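You operate a simulated robot arm through the tools that you are given. There is no shell and no other tool. Be economical: measure what you need, move in short steps, check, and stop when the job is done.

Carry out the task below with a simulated robot arm. There is one attempt and no reset: what you move stays moved.

TASK
Mount the green standing roll on the spare shaft end.
Fine: orange shaft collar down first, the roll over the shaft on to the collar, the purple end disc into the top of the roll.

It is judged by the outcome, as a careful person would: the job done as asked, and still so three seconds after it is handed in. It fails if anything else is knocked over, pushed out of place, dropped, spilled or broken.

THE ROBOT
A 6-joint arm with a two-finger parallel gripper, fixed in place. Base frame: the origin is at the foot of the arm, x ahead of it, y to its left, z up; the work surface is at about z = 850. Lengths are in mm, angles in rad, forces in N, time in s.
With the tool pointing down near the work surface it reaches from about 260 to 680 mm from the base axis. Its first joint turns from -1.152 to 1.152 rad. Payload 2.9 kg.
Tool frame: the origin (TCP) lies between the finger pads and is the grasp point; the fingertips stand 30 mm ahead of it; z points along the fingers, y is the line along which they close. The gripper opens to 110 mm. The fingers are 20 mm wide and 10 mm thick; the gripper's body (48 by 112 mm) begins 55 mm behind the TCP.
Orientation is that of the tool frame in the base frame, as a unit quaternion [w, x, y, z]. With the fingers straight down and closing along the base's y, the tool's x points along the base's -x, its y along +y and its z along -z.

THE INTERFACE
- The arm moves only by the tool step_arm. Its argument "rows" is a list of rows, each an object (a shift or turn left out is 0, a gripper value left out holds the last) with "dp": the shift along the tool's x, y, z in mm, a list of three; "rotation": the turn, a rotation vector about the tool's x, y, z in rad, a list of three; "jaw": the opening, from 0 (shut) to 1 (fully open). In form: [{"dp": [dx, dy, dz], "rotation": [ax, ay, az], "jaw": jaw}, ...]. A call has 1 to 8 rows; each row is the pose to reach, as a shift and turn from the pose commanded when the call began, along the tool's axes at that moment. A row lasts 0.2 s, in which the tool goes at most 50 mm and 0.15 rad; a call with a longer step from one row to the next is refused whole, and so is a gripper value outside its range. A pose out of reach is approached as far as the arm can. The call stops where the force on the tool passes 40 N (or 10 N more than at its start, if that is more) or the arm is blocked; 0.2 s more then pass. The fingers move at their own pace (about 108 mm/s each) and stop on an object; they squeeze with about 43 N. The grip force told is the motor's: it shows also when the fingers shut on nothing. Time passes only in rows, and 0.2 s behind the last, so rows that repeat a pose let the fingers close. It gives the time, the measured TCP pose, the force on the tool (base axes), the opening and the grip force at its end, in the units of the frame above (readings bear some noise), and new pictures: "views" is both (left out), scene, wrist or none.
- Cameras (640 x 400 px; columns grow to the right, rows downward): "scene" is fixed at [64.5, 417.4, 1410.1]; the picture's right is [-0.88, -0.48, 0.00], its down [-0.15, 0.28, -0.95] and it looks along [0.46, -0.83, -0.32] (base axes); focal length 310 px, centre (320, 200). "wrist" rides on the gripper at [-36, 0, -57] in the tool frame; the picture's right is [0.00, -1.00, 0.00], its down [0.97, 0.00, -0.24] and it looks along [0.24, 0.00, 0.97] (tool axes); focal length 218 px, centre (320, 200).
- probe_pixels(camera, pixels): for up to 12 pixels [column, row] of the newest picture of that camera ("zoom" is the newest enlarged one), the place [x, y, z] in the base frame of the surface seen there, good to about 3 mm. No time passes.
- close_up(camera, box): a new picture of the part [left, top, right, bottom] of that camera's present view, enlarged. No time passes.
- hand_in(): hands the job in; it is judged then, once.

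Work in short steps. Measure before you move; look again where a grasp or a placing could have gone wrong, and mend it. You have 80 turns and 120 pictures in all, those below and enlarged ones among them. Open the gripper and draw the arm clear of the work before you hand the job in, unless the task says otherwise; then end with one line.

The tools are called as name(argument=value, ...) on one line, values as JSON. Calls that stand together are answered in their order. step_arm: Moves the arm, as the interface text tells. Its arguments: {"type":"object","properties":{"rows":{"type":"array"},"views":{"type":"string","enum":["both","scene","wrist","none"]}},"required":["rows"]} The other tools are called the same way: probe_pixels (camera, pixels) gives the place of the surface under pixels of a picture; close_up (camera, box) takes an enlarged picture of a part of a camera's view; hand_in () hands the job in.

At the start:

```text
time: 0.0
eef_pos: [332.7, -200.1, 1277.2]
ee_rot: [0.0, -0.001, 1.0, -0.001]
force: [-0.1, 0.0, -0.4]
width: 109.8
finger_force: 0.1
```

scene: 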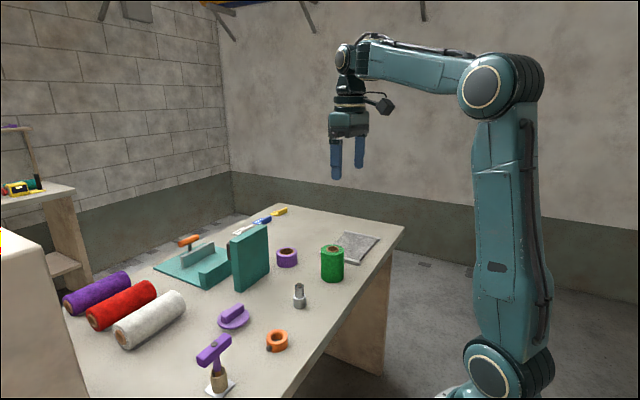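
wrist: 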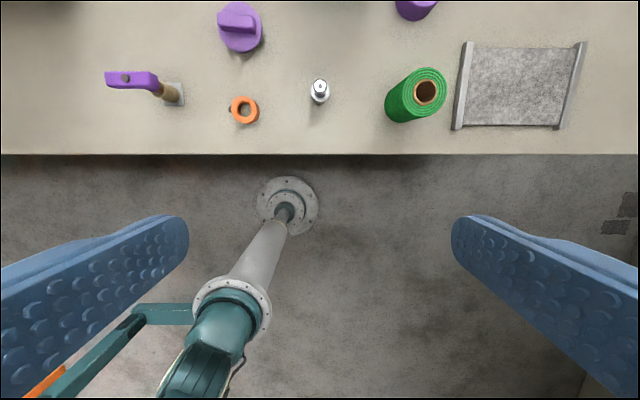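

The shaft looks to be at scene (299,295), with the collar at (277,341), roll at (333,263) and disc at (233,317). I'll enlarge these and measure them.

close_up(camera="scene", box=[190, 220, 382, 400])

close_up(camera="wrist", box=[90, 0, 470, 160])

close_up(camera="scene", box=[140, 195, 300, 295])

probe_pixels(camera="wrist", pixels=[[320, 84], [320, 95], [245, 100], [245, 123], [426, 74], [425, 92], [239, 17], [240, 45], [300, 120], [235, 108], [255, 108], [320, 104]])

probe_pixels(camera="scene", pixels=[[299, 286], [299, 303], [277, 333], [270, 345], [333, 247], [333, 280], [238, 308], [233, 325], [300, 308], [322, 246], [343, 248], [240, 312]])

```text
2.22 times, centred on (286, 310) of scene
```

zoom: 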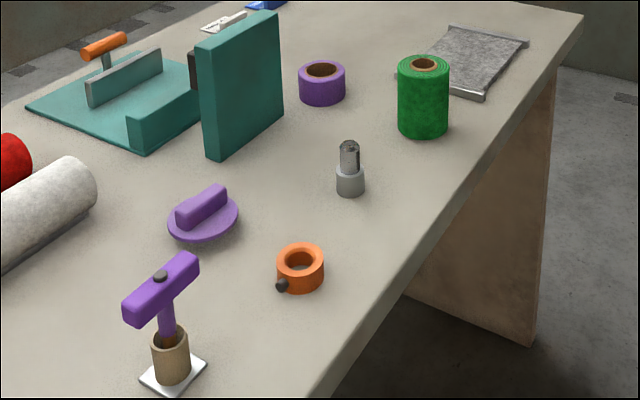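

```text
1.68 times, centred on (280, 80) of wrist
```

zoom: 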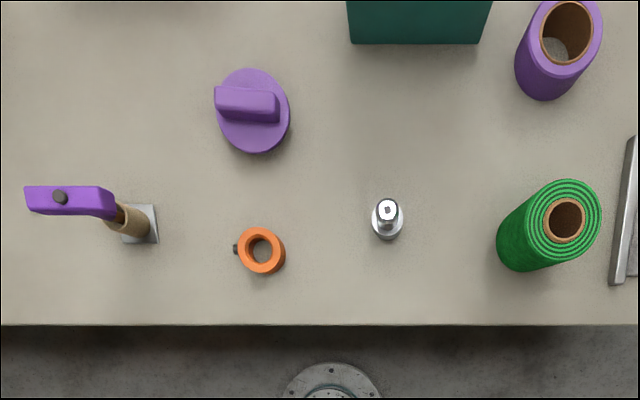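

```text
4.00 times, centred on (220, 245) of scene
```

zoom: 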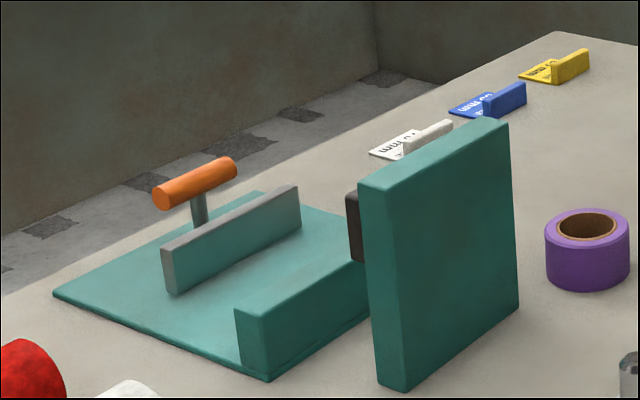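

```text
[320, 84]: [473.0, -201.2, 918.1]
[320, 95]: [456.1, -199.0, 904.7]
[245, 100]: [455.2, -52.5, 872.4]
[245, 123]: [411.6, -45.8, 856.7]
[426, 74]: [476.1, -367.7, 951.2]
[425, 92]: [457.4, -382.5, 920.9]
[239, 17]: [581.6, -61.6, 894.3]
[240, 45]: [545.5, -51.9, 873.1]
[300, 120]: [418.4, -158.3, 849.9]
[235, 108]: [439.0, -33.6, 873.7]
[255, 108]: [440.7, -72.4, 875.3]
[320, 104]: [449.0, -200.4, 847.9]
```

```text
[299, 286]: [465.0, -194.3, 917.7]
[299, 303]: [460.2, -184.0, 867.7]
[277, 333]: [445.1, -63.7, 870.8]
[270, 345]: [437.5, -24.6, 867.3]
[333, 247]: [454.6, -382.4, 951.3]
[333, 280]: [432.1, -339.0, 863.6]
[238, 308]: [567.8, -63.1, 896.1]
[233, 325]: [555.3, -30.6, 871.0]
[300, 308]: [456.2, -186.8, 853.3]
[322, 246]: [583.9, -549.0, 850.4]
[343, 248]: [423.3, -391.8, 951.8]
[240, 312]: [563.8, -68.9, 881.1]
```

The layout is clear. I'll move above the shaft and collar for a better view.

step_arm(rows=[{"dp": [-24, 10, 38]}, {"dp": [-48, 20, 76]}, {"dp": [-72, 30, 114]}, {"dp": [-96, 40, 152]}, {"dp": [-120, 50, 190]}, {"dp": [-120, 60, 190]}], views="wrist")

```text
time: 1.4
eef_pos: [450.4, -138.7, 1084.1]
ee_rot: [0.0, 0.0, 1.0, -0.001]
force: [-0.1, -0.3, 0.6]
width: 109.6
finger_force: 0.1
```

wrist: 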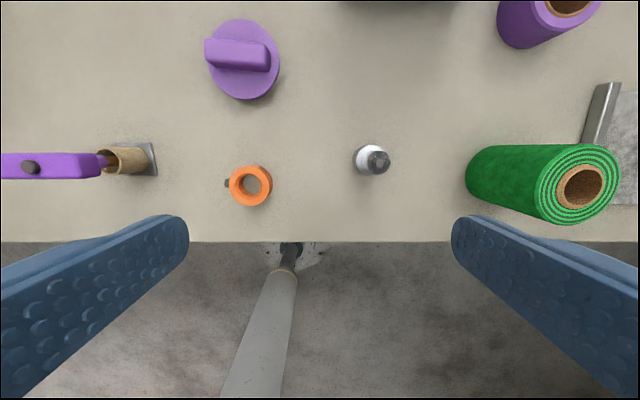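

Close-ups of the shaft, collar, disc and roll from here.

close_up(camera="wrist", box=[200, 120, 420, 240])

probe_pixels(camera="zoom", pixels=[[150, 145], [150, 251], [88, 190], [211, 195], [150, 198], [125, 198], [178, 198], [512, 118], [485, 80], [450, 118], [495, 155], [85, 185]])

probe_pixels(camera="wrist", pixels=[[579, 146], [579, 223], [540, 186], [617, 186], [562, 186], [602, 186], [209, 60], [276, 60], [242, 98], [207, 52], [270, 54], [240, 72]])

close_up(camera="scene", box=[205, 270, 325, 360])

```text
2.91 times, centred on (310, 180) of wrist
```

zoom: 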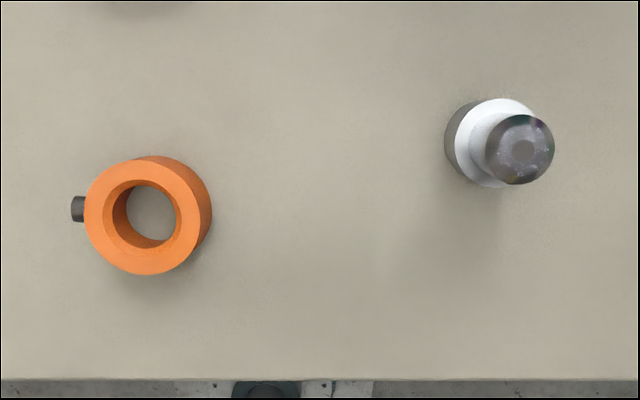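

```text
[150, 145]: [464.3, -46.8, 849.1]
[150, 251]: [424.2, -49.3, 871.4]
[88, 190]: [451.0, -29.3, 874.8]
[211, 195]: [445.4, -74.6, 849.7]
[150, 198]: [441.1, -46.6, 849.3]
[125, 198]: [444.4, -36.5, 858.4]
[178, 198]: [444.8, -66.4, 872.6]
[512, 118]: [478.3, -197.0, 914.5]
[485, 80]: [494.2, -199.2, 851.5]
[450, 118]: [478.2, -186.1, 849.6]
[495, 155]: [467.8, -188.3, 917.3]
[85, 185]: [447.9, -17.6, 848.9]
```

```text
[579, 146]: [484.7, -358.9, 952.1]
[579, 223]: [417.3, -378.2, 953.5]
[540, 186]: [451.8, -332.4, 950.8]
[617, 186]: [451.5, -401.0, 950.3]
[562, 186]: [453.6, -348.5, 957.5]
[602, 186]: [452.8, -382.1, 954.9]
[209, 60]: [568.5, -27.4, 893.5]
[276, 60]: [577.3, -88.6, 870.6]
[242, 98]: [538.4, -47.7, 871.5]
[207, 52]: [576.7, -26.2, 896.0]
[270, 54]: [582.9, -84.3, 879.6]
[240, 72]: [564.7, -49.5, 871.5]
```

```text
4.44 times, centred on (265, 315) of scene
```

zoom: 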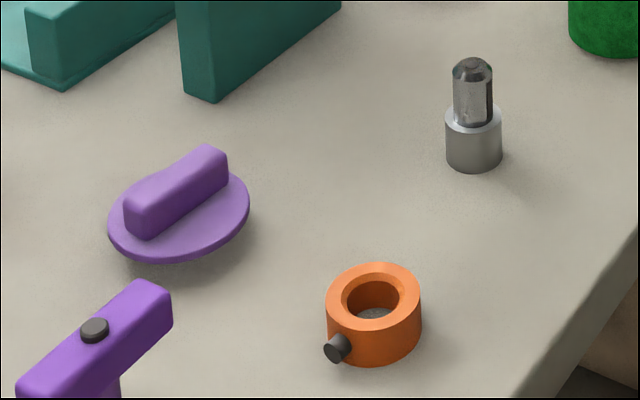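

The shaft is a spindle about 25 mm across on a shoulder about 36 mm across. I'll go lower, right above it, for precise measurement.

step_arm(rows=[{"dp": [-5, -15, 25]}, {"dp": [-10, -30, 50]}, {"dp": [-15, -45, 80]}, {"dp": [-20, -58, 95]}, {"dp": [-20, -58, 95]}], views="wrist")

close_up(camera="wrist", box=[240, 130, 400, 230])

```text
time: 2.6
eef_pos: [471.9, -196.6, 992.0]
ee_rot: [0.0, 0.001, 1.0, 0.0]
force: [0.2, 0.7, 0.3]
width: 109.9
finger_force: 0.1
```

wrist: 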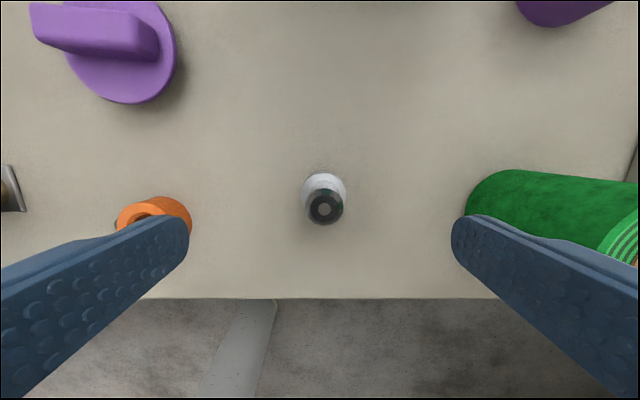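

```text
4.00 times, centred on (320, 180) of wrist
```

zoom: 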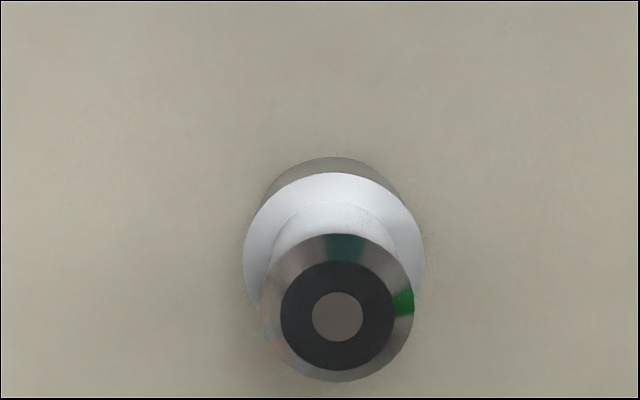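

probe_pixels(camera="zoom", pixels=[[338, 313], [338, 313], [255, 250], [410, 230], [330, 182], [415, 270], [300, 190], [370, 190], [265, 310], [410, 310], [338, 240], [338, 376]])

```text
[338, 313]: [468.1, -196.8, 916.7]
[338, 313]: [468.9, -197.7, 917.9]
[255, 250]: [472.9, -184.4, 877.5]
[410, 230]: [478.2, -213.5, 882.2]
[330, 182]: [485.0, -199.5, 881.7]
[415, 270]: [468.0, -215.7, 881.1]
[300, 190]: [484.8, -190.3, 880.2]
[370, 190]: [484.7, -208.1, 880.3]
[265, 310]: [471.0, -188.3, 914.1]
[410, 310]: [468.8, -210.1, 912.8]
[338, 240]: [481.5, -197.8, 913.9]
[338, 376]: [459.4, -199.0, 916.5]
```

Shaft axis is about (470,-199.3), shoulder top at z 880, spindle top at 918. The collar is at about (439,-51) with its screw on the +y side, so I'll turn the gripper 90° and hover over it. First I'll check how tall the neighbouring T-peg is.

probe_pixels(camera="scene", pixels=[[213, 346], [227, 341], [201, 360], [219, 385]])

step_arm(rows=[{"dp": [4, 18, 0], "rotation": [0, 0, 0.145]}, {"dp": [8, 36, 0], "rotation": [0, 0, 0.29]}, {"dp": [12, 54, 0], "rotation": [0, 0, 0.435]}, {"dp": [16, 72, 0], "rotation": [0, 0, 0.58]}, {"dp": [20, 90, 0], "rotation": [0, 0, 0.725]}, {"dp": [24, 108, 0], "rotation": [0, 0, 0.87]}, {"dp": [28, 126, 0], "rotation": [0, 0, 1.015]}, {"dp": [33, 146, 0], "rotation": [0, 0, 1.16]}], views="none")

```text
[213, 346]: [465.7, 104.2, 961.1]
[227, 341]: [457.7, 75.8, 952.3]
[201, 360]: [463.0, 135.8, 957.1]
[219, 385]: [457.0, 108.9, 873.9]
```

```text
time: 4.4
eef_pos: [437.7, -52.4, 993.0]
ee_rot: [0.001, 0.549, 0.836, 0.0]
force: [-0.6, 0.3, 0.2]
width: 109.9
finger_force: 0.0
```

Now the remaining 0.41 rad.

step_arm(rows=[{"rotation": [0, 0, 0.14]}, {"rotation": [0, 0, 0.28]}, {"rotation": [0, 0, 0.411]}, {"rotation": [0, 0, 0.411]}], views="wrist")

close_up(camera="wrist", box=[240, 130, 400, 230])

```text
time: 5.4
eef_pos: [438.9, -51.7, 991.6]
ee_rot: [0.0, 0.708, 0.707, 0.0]
force: [0.1, -0.4, 0.8]
width: 110.0
finger_force: 0.0
```

wrist: 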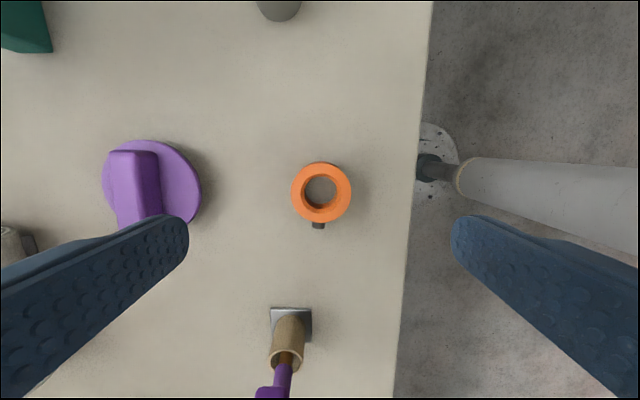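

```text
4.00 times, centred on (320, 180) of wrist
```

zoom: 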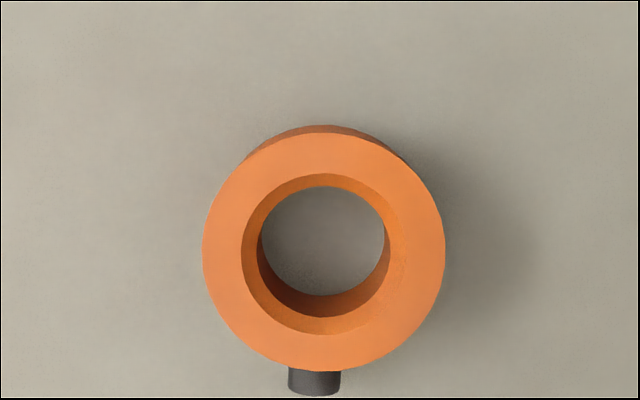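

Collar centre is about (438.3,-50.4), OD 50, bore about 28. I'll descend and grip it along x.

step_arm(rows=[{"dp": [1.3, -0.6, 40], "jaw": 0.75}, {"dp": [1.3, -0.6, 75], "jaw": 0.7}, {"dp": [1.3, -0.6, 100], "jaw": 0.7}, {"dp": [1.3, -0.6, 108], "jaw": 0.7}, {"dp": [1.3, -0.6, 108], "jaw": 0.7}], views="wrist")

```text
time: 6.6
eef_pos: [438.7, -50.5, 884.1]
ee_rot: [0.0, 0.707, 0.707, -0.001]
force: [0.4, 0.5, -0.3]
width: 76.7
finger_force: 0.1
```

wrist: 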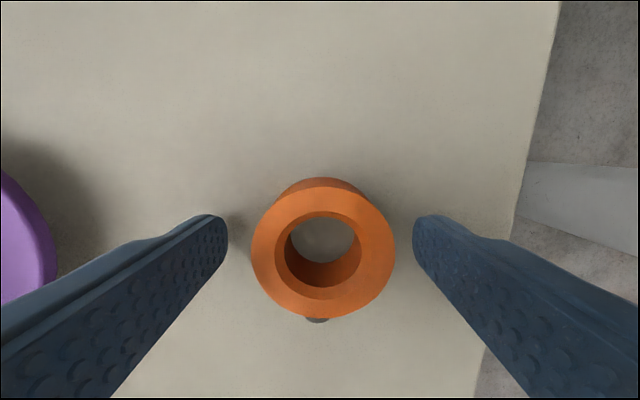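

Fingers straddle the collar; close.

step_arm(rows=[{"dp": [-1, -0.5, 0], "jaw": 0.5}, {"dp": [-1, -0.5, 0], "jaw": 0.4}, {"dp": [-1, -0.5, 0], "jaw": 0.4}, {"dp": [-1, -0.5, -15], "jaw": 0.4}, {"dp": [-1, -0.5, -60], "jaw": 0.4}, {"dp": [-1, -0.5, -90], "jaw": 0.4}, {"dp": [-1, -0.5, -90], "jaw": 0.4}], views="wrist")

close_up(camera="wrist", box=[240, 190, 400, 290])

```text
time: 8.2
eef_pos: [439.6, -53.1, 976.6]
ee_rot: [0.0, 0.707, 0.707, -0.001]
force: [0.7, 0.3, -0.3]
width: 46.2
finger_force: 43.7
```

wrist: 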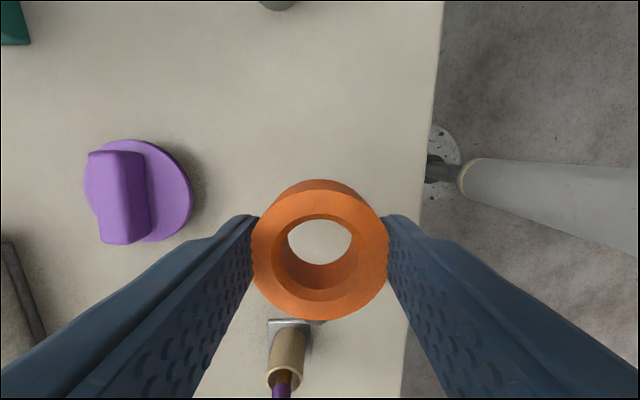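

```text
4.00 times, centred on (320, 240) of wrist
```

zoom: 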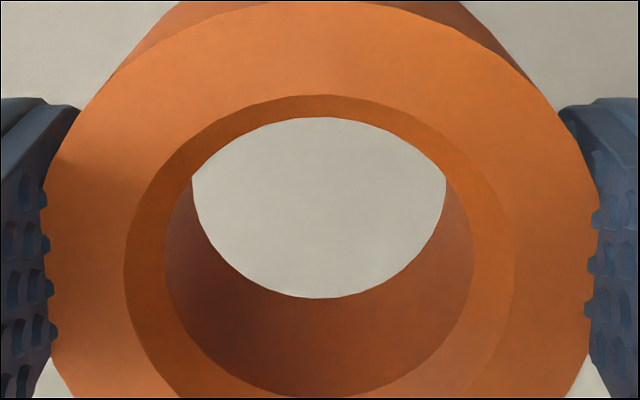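

Collar is held (46 mm). I'll carry it over the spindle and look through the bore.

step_arm(rows=[{"dp": [-37, 8, 0]}, {"dp": [-74, 16, 0]}, {"dp": [-111, 24, 0]}, {"dp": [-149, 32.4, 0]}, {"dp": [-149, 32.4, 0]}, {"dp": [-149, 32.4, 8]}, {"dp": [-149, 32.4, 8]}], views="both")

close_up(camera="wrist", box=[240, 190, 400, 290])

close_up(camera="scene", box=[252, 230, 348, 320])

```text
time: 9.8
eef_pos: [469.8, -198.9, 965.5]
ee_rot: [0.0, 0.707, 0.707, -0.001]
force: [-0.2, 0.3, -2.1]
width: 46.0
finger_force: 42.9
```

scene: 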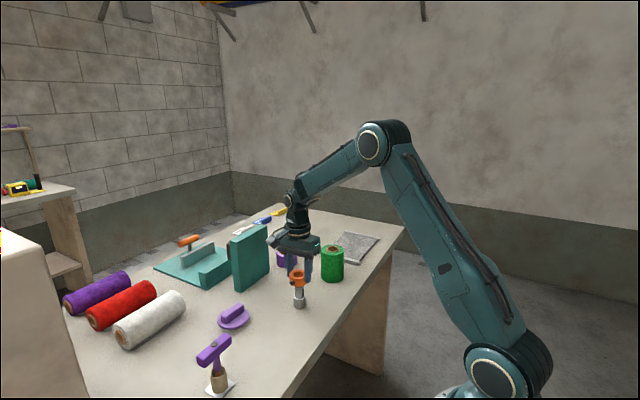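
wrist: 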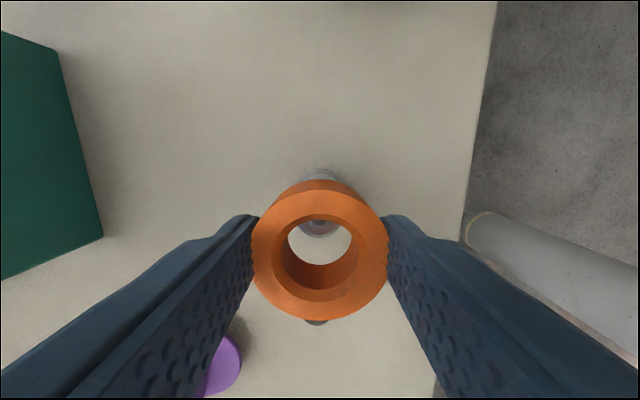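

```text
4.00 times, centred on (320, 240) of wrist
```

zoom: 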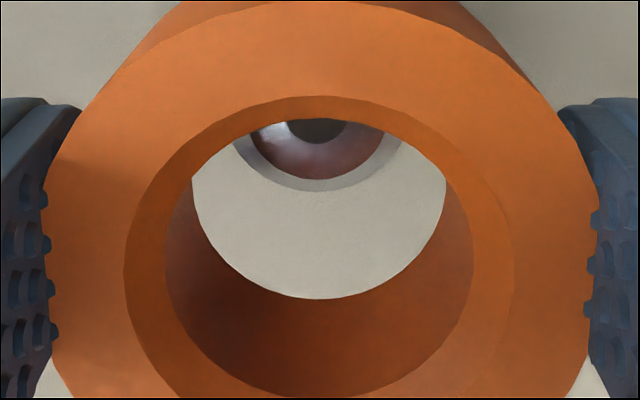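

```text
4.44 times, centred on (300, 275) of scene
```

zoom: 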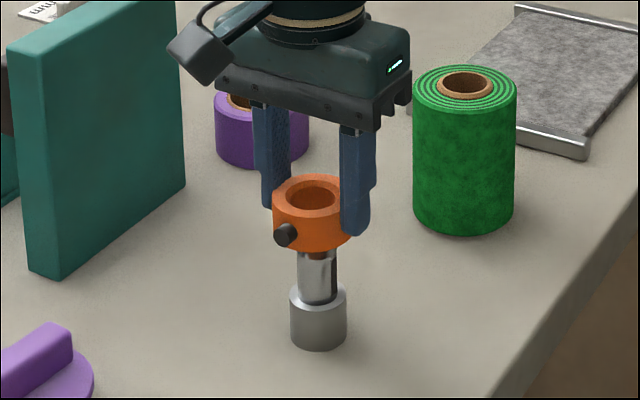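

The bore looks nearly aligned in the wrist view, but the scene view hints at a few mm of offset. Checking closer.

close_up(camera="scene", box=[276, 260, 324, 310])

close_up(camera="wrist", box=[288, 205, 352, 245])

```text
8.00 times, centred on (300, 285) of scene
```

zoom: 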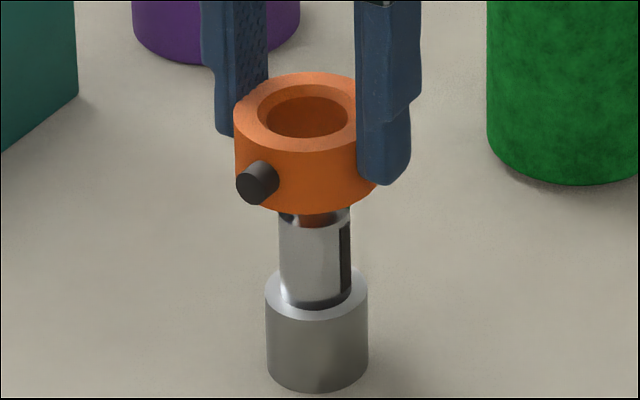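

```text
10.00 times, centred on (320, 225) of wrist
```

zoom: 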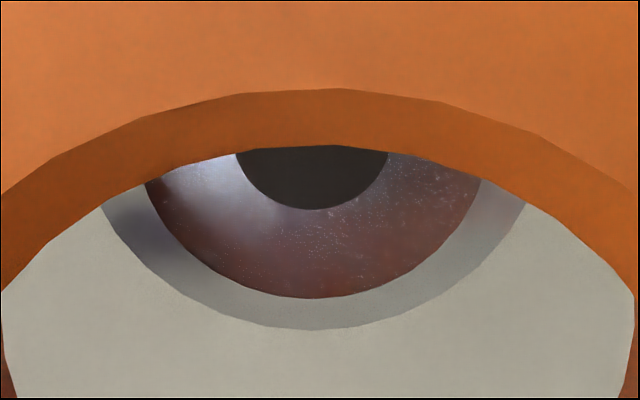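

By OD and bore scaling, the collar centre sits about 3.6 mm toward +y from the spindle axis, and the scene view agrees at about 2 mm projected. I'll shift -3.6 mm in y and start down gently.

step_arm(rows=[{"dp": [-3.6, 0.2, 0]}, {"dp": [-3.6, 0.2, 6]}, {"dp": [-3.6, 0.2, 12]}, {"dp": [-3.6, 0.2, 18]}, {"dp": [-3.6, 0.2, 22]}], views="wrist")

close_up(camera="scene", box=[276, 260, 324, 310])

close_up(camera="wrist", box=[240, 190, 400, 290])

```text
time: 11.0
eef_pos: [471.1, -204.1, 942.7]
ee_rot: [-0.001, 0.707, 0.707, -0.001]
force: [0.0, 0.8, -0.7]
width: 46.0
finger_force: 43.0
```

wrist: 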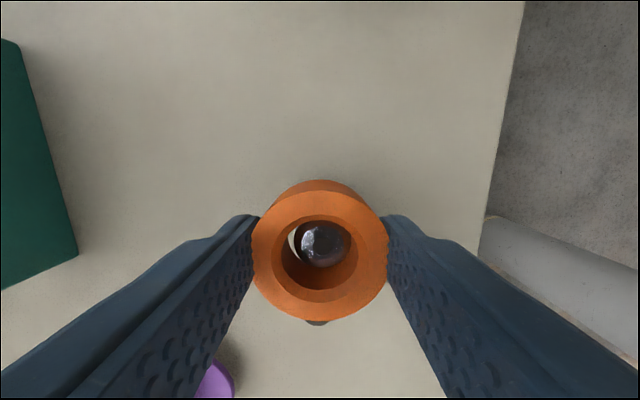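

```text
8.00 times, centred on (300, 285) of scene
```

zoom: 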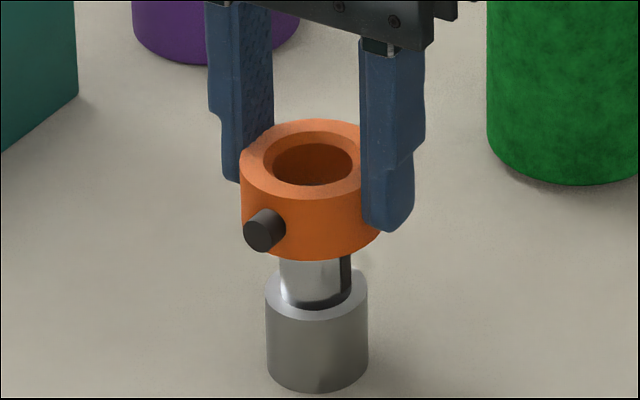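

```text
4.00 times, centred on (320, 240) of wrist
```

zoom: 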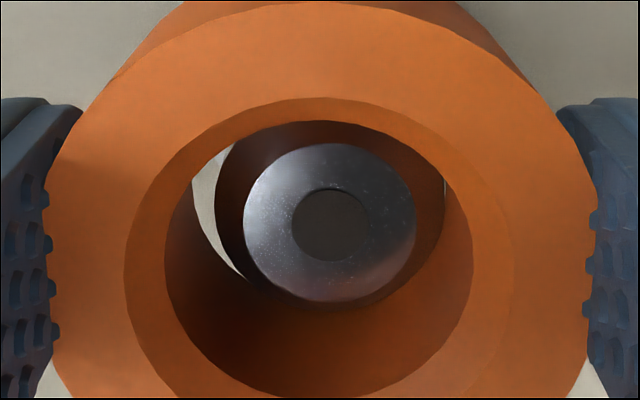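

The spindle is inside the bore, about 1.1 mm off in x. Correct that and lower to the shoulder.

step_arm(rows=[{"dp": [0, -1.1, 0]}, {"dp": [0, -1.1, 6]}, {"dp": [0, -1.1, 12]}, {"dp": [0, -1.1, 18]}, {"dp": [0, -1.1, 22]}, {"dp": [0, -1.1, 24]}], views="wrist")

close_up(camera="scene", box=[276, 260, 324, 310])

```text
time: 12.4
eef_pos: [470.0, -204.3, 919.9]
ee_rot: [0.0, 0.706, 0.708, 0.0]
force: [1.8, 9.1, 0.5]
width: 45.8
finger_force: 43.3
```

wrist: 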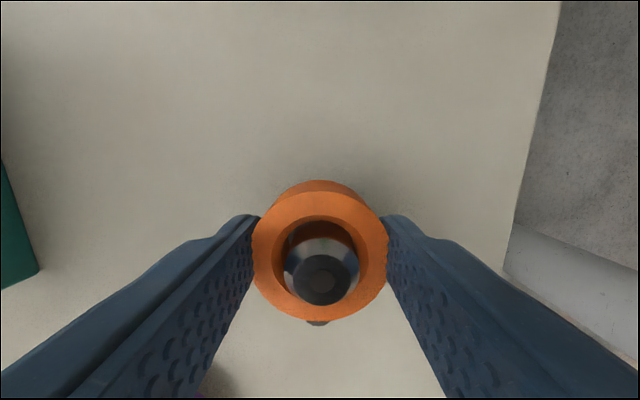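

```text
8.00 times, centred on (300, 285) of scene
```

zoom: 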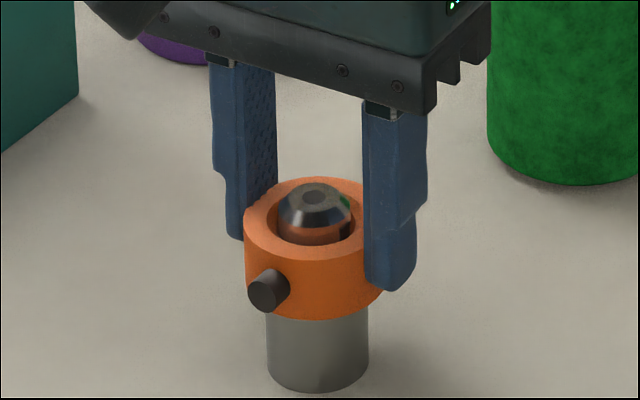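

Nearly seated, with a 9 N sideways push toward +y. I'll ease +1 mm in y and press down to contact.

step_arm(rows=[{"dp": [1.2, 0, 0]}, {"dp": [1.2, 0, 2]}, {"dp": [1.2, 0, 4]}], views="none")

close_up(camera="scene", box=[276, 260, 324, 310])

```text
time: 13.2
eef_pos: [470.5, -205.0, 917.1]
ee_rot: [0.002, 0.708, 0.706, -0.001]
force: [-10.1, -2.2, 28.5]
width: 45.6
finger_force: 43.9
```

```text
8.00 times, centred on (300, 285) of scene
```

zoom: 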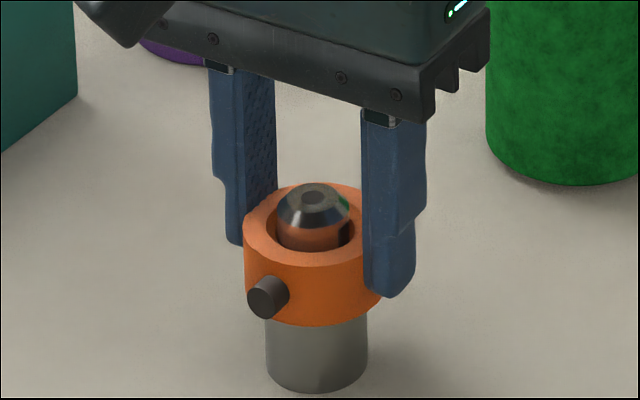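

Seated (28 N up). Release and rise.

step_arm(rows=[{"dp": [0, -0.5, -1]}, {"dp": [0, -0.5, -1], "jaw": 0.7}, {"dp": [0, -0.5, -1], "jaw": 0.7}, {"dp": [0, -0.5, -20], "jaw": 0.7}, {"dp": [0, -0.5, -65], "jaw": 0.7}, {"dp": [0, -0.5, -110], "jaw": 0.7}, {"dp": [0, -0.5, -150], "jaw": 0.9}, {"dp": [0, -0.5, -150], "jaw": 1}], views="both")

close_up(camera="scene", box=[276, 260, 324, 310])

close_up(camera="wrist", box=[260, 160, 360, 222])

```text
time: 15.0
eef_pos: [471.4, -201.5, 1062.5]
ee_rot: [0.0, 0.708, 0.707, -0.001]
force: [-0.2, -0.2, 0.2]
width: 110.2
finger_force: 0.0
```

scene: 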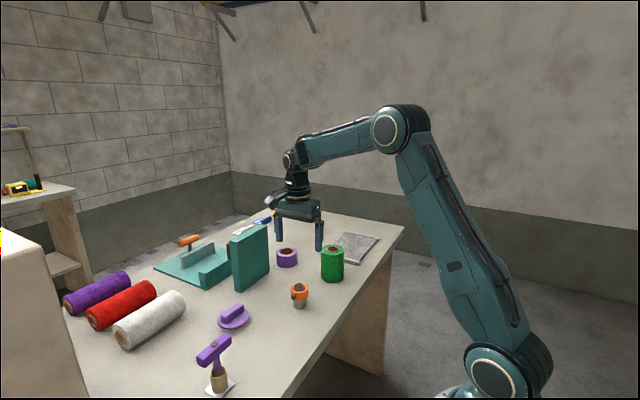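
wrist: 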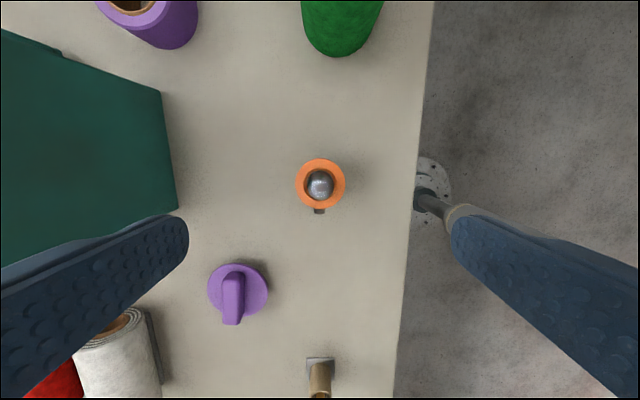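

```text
8.00 times, centred on (300, 285) of scene
```

zoom: 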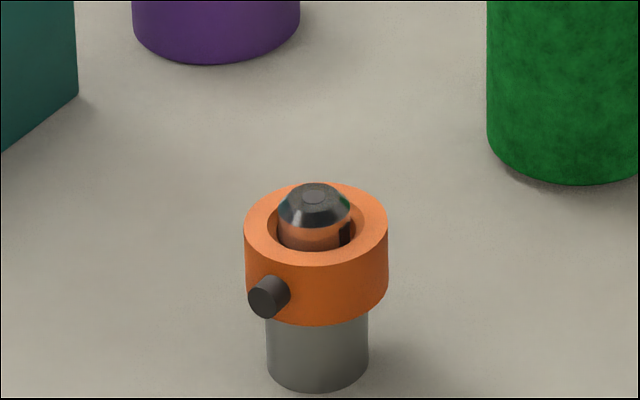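

```text
6.40 times, centred on (310, 191) of wrist
```

zoom: 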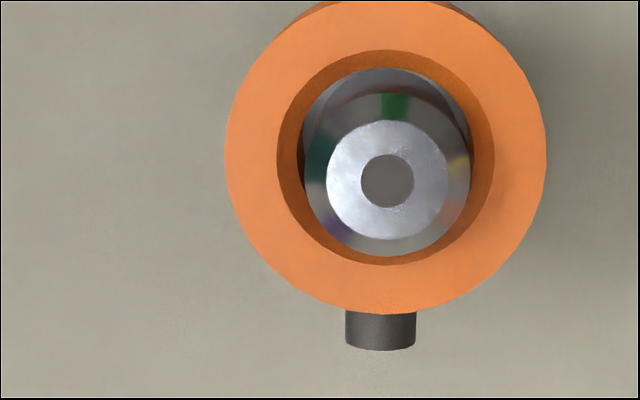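

Collar seated flush. Next, hover over the green roll to locate it precisely.

step_arm(rows=[{"dp": [-42, -5, 0]}, {"dp": [-84, -10, 0]}, {"dp": [-126, -15, 0]}, {"dp": [-165, -20, 0]}, {"dp": [-165, -20, 0]}], views="wrist")

close_up(camera="wrist", box=[240, 130, 400, 230])

```text
time: 16.2
eef_pos: [450.1, -370.3, 1062.8]
ee_rot: [0.0, 0.707, 0.707, -0.001]
force: [0.1, -0.3, -0.1]
width: 110.0
finger_force: 0.1
```

wrist: 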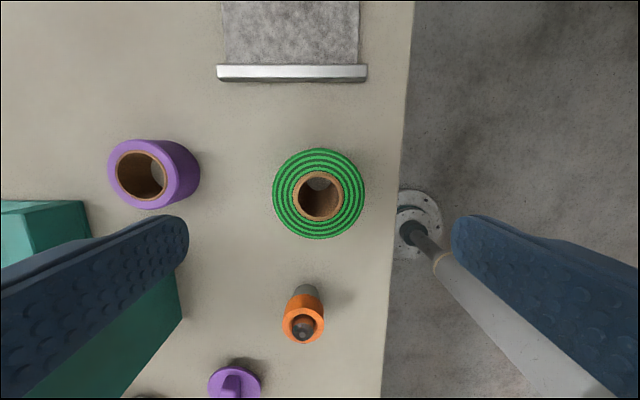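

```text
4.00 times, centred on (320, 180) of wrist
```

zoom: 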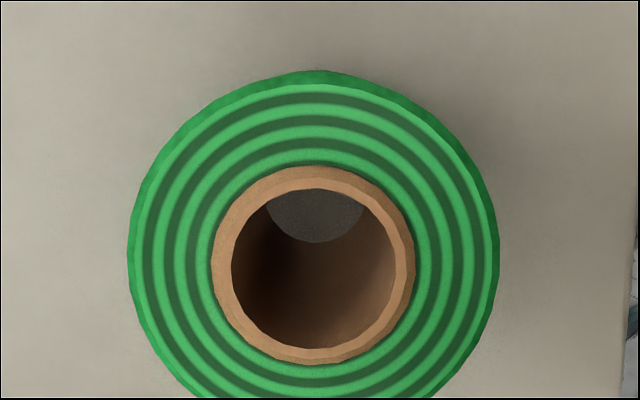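

Roll: OD about 73, bore about 32, centre 2.6 / 1.3 mm off the TCP. I'll descend around it and grip.

step_arm(rows=[{"dp": [2.6, 1.3, 40]}, {"dp": [2.6, 1.3, 80]}, {"dp": [2.6, 1.3, 115]}, {"dp": [2.6, 1.3, 141]}, {"dp": [2.6, 1.3, 141]}, {"dp": [2.6, 1.3, 141], "jaw": 0.7}, {"dp": [2.6, 1.3, 141], "jaw": 0.55}, {"dp": [2.6, 1.3, 141], "jaw": 0.55}], views="both")

```text
time: 18.0
eef_pos: [453.1, -365.0, 922.0]
ee_rot: [0.001, 0.707, 0.707, 0.0]
force: [0.1, -0.7, -0.9]
width: 73.4
finger_force: 43.0
```

scene: 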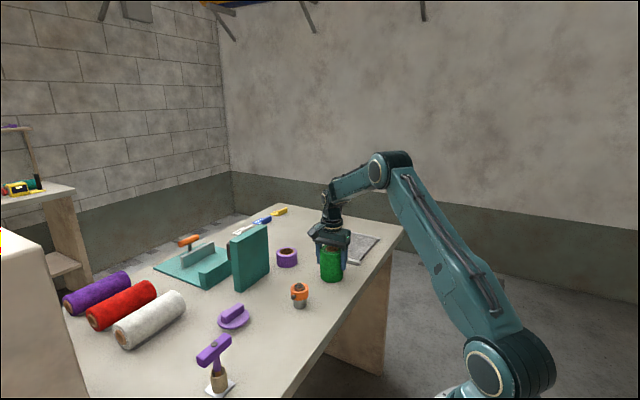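
wrist: 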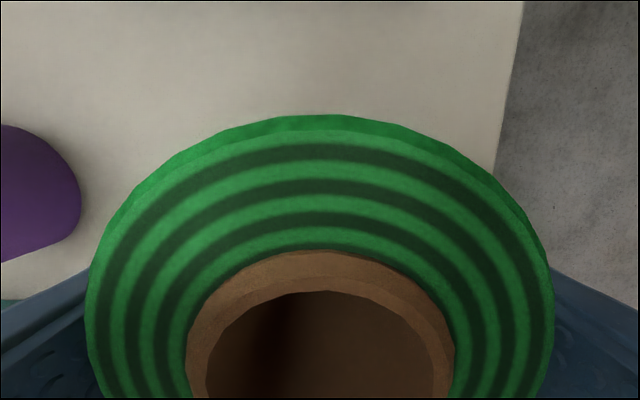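

Gripped (73.4 mm). Lift straight up and carry over the shaft.

step_arm(rows=[{"dp": [0, 0, -20]}, {"dp": [0, 0, -60]}, {"dp": [0, 0, -92]}, {"dp": [40, 4.5, -92]}, {"dp": [80, 9, -92]}, {"dp": [120, 13.5, -92]}, {"dp": [155, 17.5, -92]}, {"dp": [163.9, 18.3, -92]}], views="both")

close_up(camera="scene", box=[252, 230, 348, 320])

```text
time: 19.8
eef_pos: [469.8, -198.9, 1015.5]
ee_rot: [0.002, 0.707, 0.707, 0.0]
force: [0.3, -0.2, -2.4]
width: 73.5
finger_force: 43.5
```

scene: 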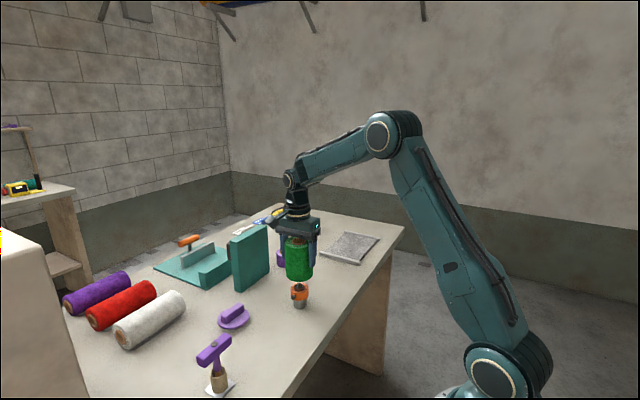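
wrist: 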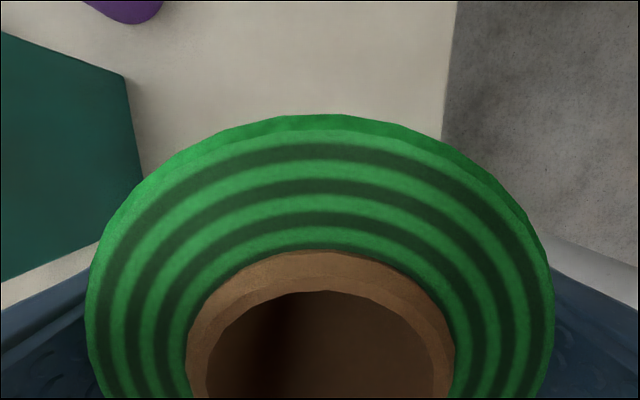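

```text
4.44 times, centred on (300, 275) of scene
```

zoom: 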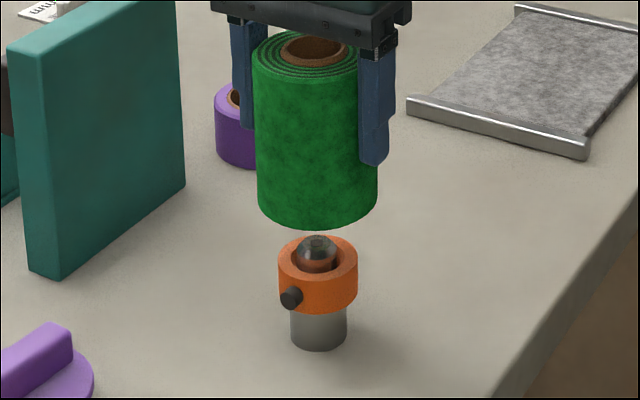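

The roll centre (col 317) lines up with the spindle (col 317). Lower it gently.

step_arm(rows=[{"dp": [0, 0, 8]}, {"dp": [0, 0, 15]}, {"dp": [0, 0, 22]}, {"dp": [0, 0, 28]}, {"dp": [0, 0, 32]}], views="none")

close_up(camera="scene", box=[252, 230, 348, 320])

```text
time: 21.0
eef_pos: [469.0, -201.0, 982.9]
ee_rot: [0.0, 0.707, 0.707, -0.001]
force: [0.1, 1.0, -1.7]
width: 73.6
finger_force: 43.0
```

```text
4.44 times, centred on (300, 275) of scene
```

zoom: 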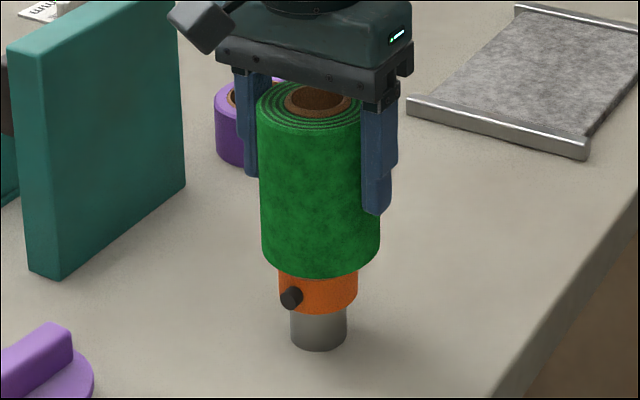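

No contact yet and the spindle is in the bore. Continue in small steps to contact.

step_arm(rows=[{"dp": [0, 0, 2]}, {"dp": [0, 0, 4]}, {"dp": [0, 0, 6]}, {"dp": [0, 0, 7]}], views="none")

```text
time: 22.0
eef_pos: [469.7, -201.2, 977.2]
ee_rot: [0.002, 0.706, 0.708, 0.001]
force: [0.9, 11.4, 11.4]
width: 73.4
finger_force: 43.5
```

step_arm(rows=[{"dp": [0.4, 0, 0.7]}, {"dp": [0.4, 0, 1.2]}], views="none")

close_up(camera="scene", box=[268, 250, 332, 310])

```text
time: 22.6
eef_pos: [469.1, -201.0, 979.0]
ee_rot: [0.002, 0.708, 0.706, 0.0]
force: [-4.3, 7.7, 25.6]
width: 73.6
finger_force: 43.3
```

```text
6.67 times, centred on (300, 280) of scene
```

zoom: 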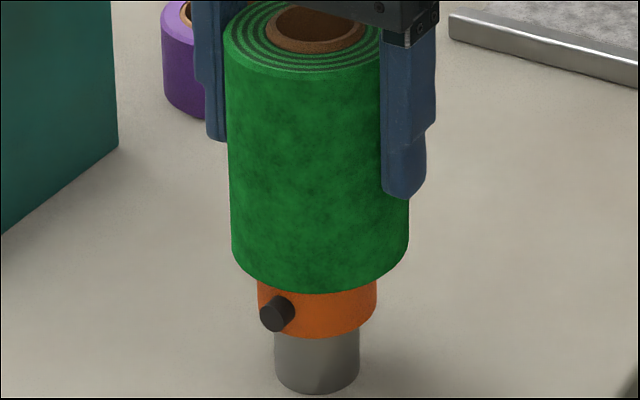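

Seated (26 N, bottom at about 905). Ease off, open, and rise straight up.

step_arm(rows=[{"dp": [0, 0, -1.5]}, {"dp": [0, 0, -1.5], "jaw": 0.75}, {"dp": [0, 0, -1.5], "jaw": 1}, {"dp": [0, 0, -1.5], "jaw": 1}, {"dp": [0, 0, -30], "jaw": 1}, {"dp": [0, 0, -75], "jaw": 1}, {"dp": [0, 0, -110], "jaw": 1}, {"dp": [0, 0, -110], "jaw": 1}], views="both")

close_up(camera="wrist", box=[240, 130, 400, 230])

close_up(camera="scene", box=[268, 250, 332, 310])

```text
time: 24.4
eef_pos: [469.0, -199.4, 1085.8]
ee_rot: [0.001, 0.707, 0.708, -0.001]
force: [0.7, 0.3, 0.1]
width: 110.5
finger_force: 0.0
```

scene: 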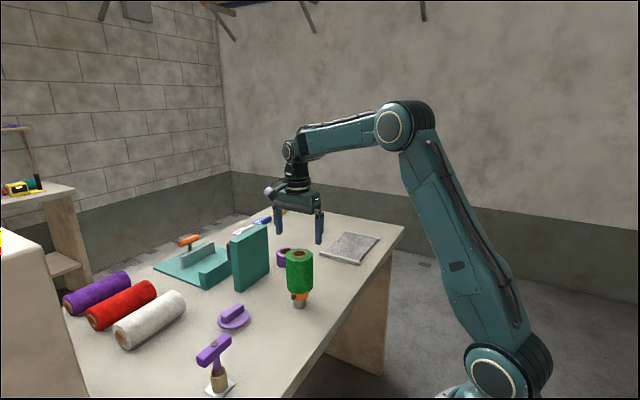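
wrist: 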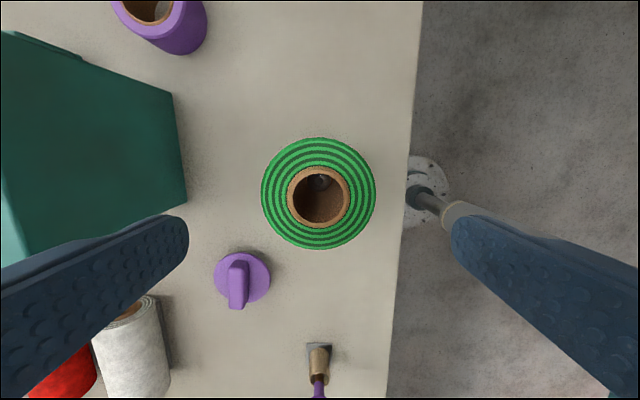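

```text
4.00 times, centred on (320, 180) of wrist
```

zoom: 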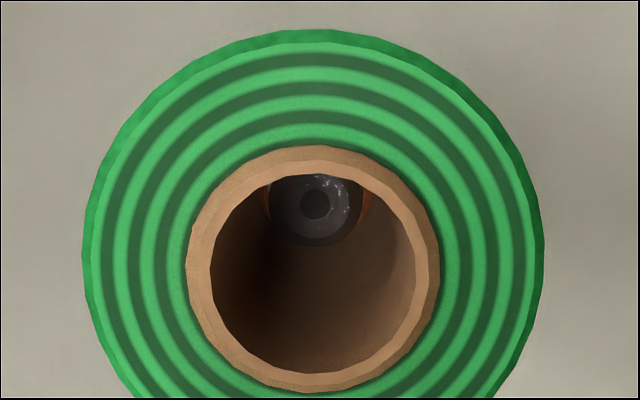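

```text
6.67 times, centred on (300, 280) of scene
```

zoom: 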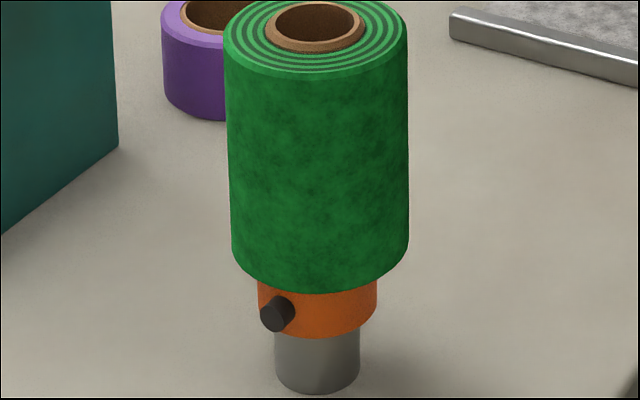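

Roll is standing on the collar with the spindle inside its bore. Now go over the purple disc; its bar runs along y, so the current gripper orientation suits it.

step_arm(rows=[{"dp": [36, 24, 0]}, {"dp": [72, 48, 0]}, {"dp": [108, 72, 0]}, {"dp": [144, 97, 0]}, {"dp": [144, 97, 40]}, {"dp": [144, 97, 85]}, {"dp": [144, 97, 85]}], views="wrist")

close_up(camera="wrist", box=[240, 130, 400, 230])

close_up(camera="scene", box=[201, 290, 265, 340])

```text
time: 26.0
eef_pos: [567.1, -56.9, 1000.0]
ee_rot: [0.0, 0.707, 0.707, -0.001]
force: [-0.4, -0.9, 0.2]
width: 110.0
finger_force: 0.3
```

wrist: 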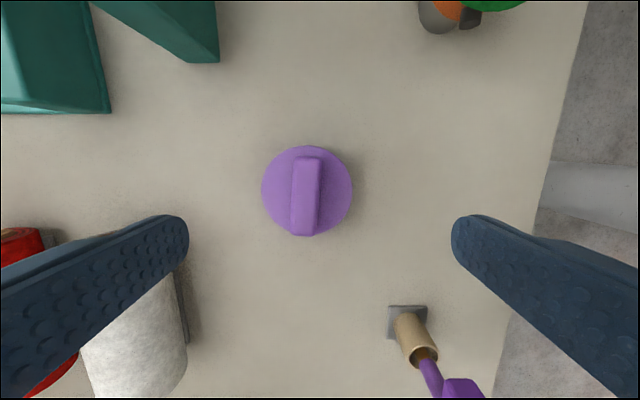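

```text
4.00 times, centred on (320, 180) of wrist
```

zoom: 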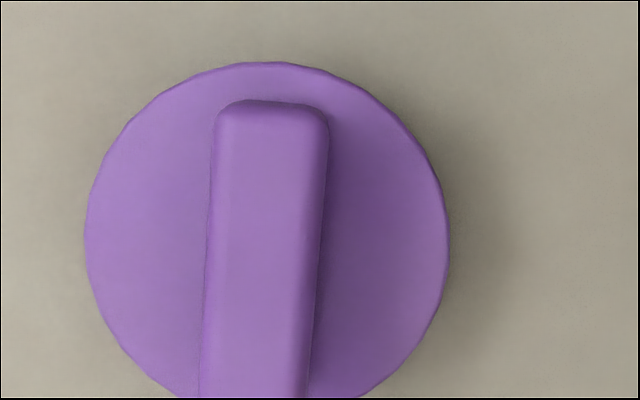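

```text
8.00 times, centred on (233, 315) of scene
```

zoom: 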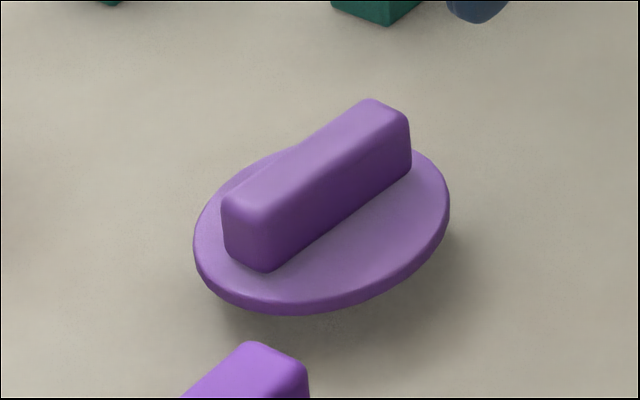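

Disc stands level on its spigot; the bar is turned about 0.08 rad and the centre is +11 mm in x. Align, descend, and stop just above the flange.

step_arm(rows=[{"dp": [2.2, 11.2, 0], "rotation": [0, 0, 0.08], "jaw": 0.6}, {"dp": [2.2, 11.2, 40], "rotation": [0, 0, 0.08], "jaw": 0.5}, {"dp": [2.2, 11.2, 75], "rotation": [0, 0, 0.08]}, {"dp": [2.2, 11.2, 93], "rotation": [0, 0, 0.08]}, {"dp": [2.2, 11.2, 93], "rotation": [0, 0, 0.08]}], views="wrist")

close_up(camera="scene", box=[201, 280, 265, 340])

```text
time: 27.2
eef_pos: [576.3, -53.1, 907.4]
ee_rot: [0.001, 0.735, 0.678, 0.0]
force: [0.3, -0.3, -0.4]
width: 54.9
finger_force: 0.1
```

wrist: 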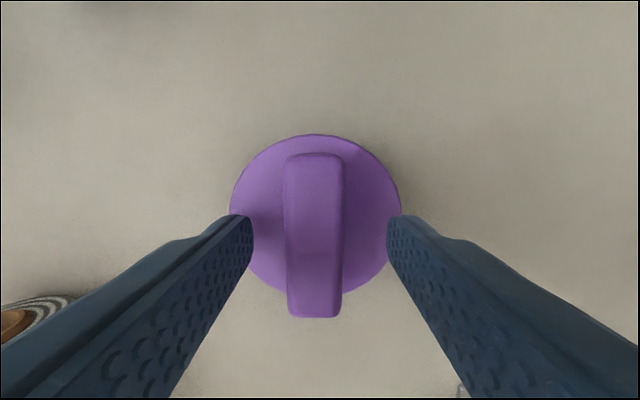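

```text
6.67 times, centred on (233, 310) of scene
```

zoom: 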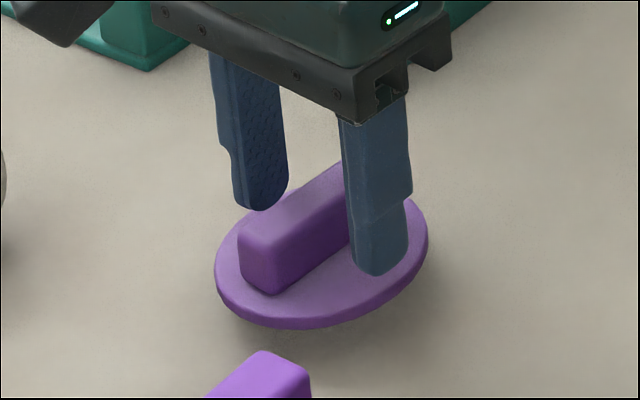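

Nudge to centre on the bar (1.8 mm in tool y, -2 mm in tool x), then close and lift.

step_arm(rows=[{"dp": [-2, 1.8, 0]}, {"dp": [-2, 1.8, 1], "jaw": 0.25}, {"dp": [-2, 1.8, 1], "jaw": 0.1}, {"dp": [-2, 1.8, 1], "jaw": 0.1}, {"dp": [-2, 1.8, -20], "jaw": 0.1}, {"dp": [-2, 1.8, -60], "jaw": 0.1}, {"dp": [-2, 1.8, -105], "jaw": 0.1}, {"dp": [-2, 1.8, -105], "jaw": 0.1}], views="both")

close_up(camera="scene", box=[185, 210, 281, 300])

```text
time: 29.0
eef_pos: [579.9, -54.7, 1014.2]
ee_rot: [0.0, 0.735, 0.678, -0.002]
force: [0.6, 0.3, -0.2]
width: 21.0
finger_force: 43.1
```

scene: 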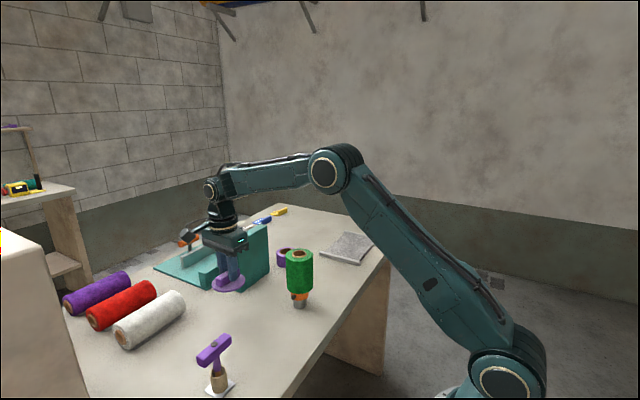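
wrist: 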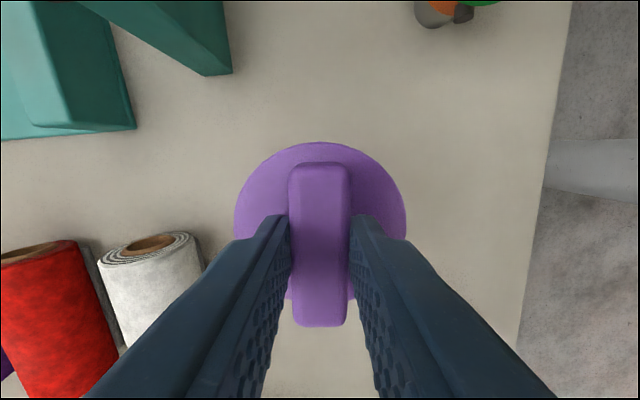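

```text
4.44 times, centred on (233, 255) of scene
```

zoom: 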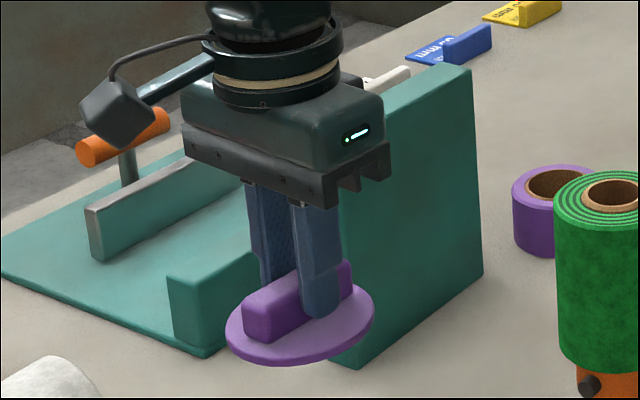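

Disc held firmly (21 mm bar). Before placing it, I'll measure the roll's top and bore rim from the scene camera.

close_up(camera="scene", box=[281, 240, 319, 268])

```text
14.29 times, centred on (300, 254) of scene
```

zoom: 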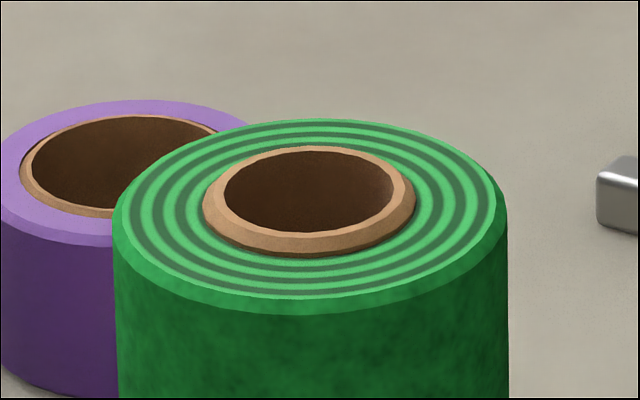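

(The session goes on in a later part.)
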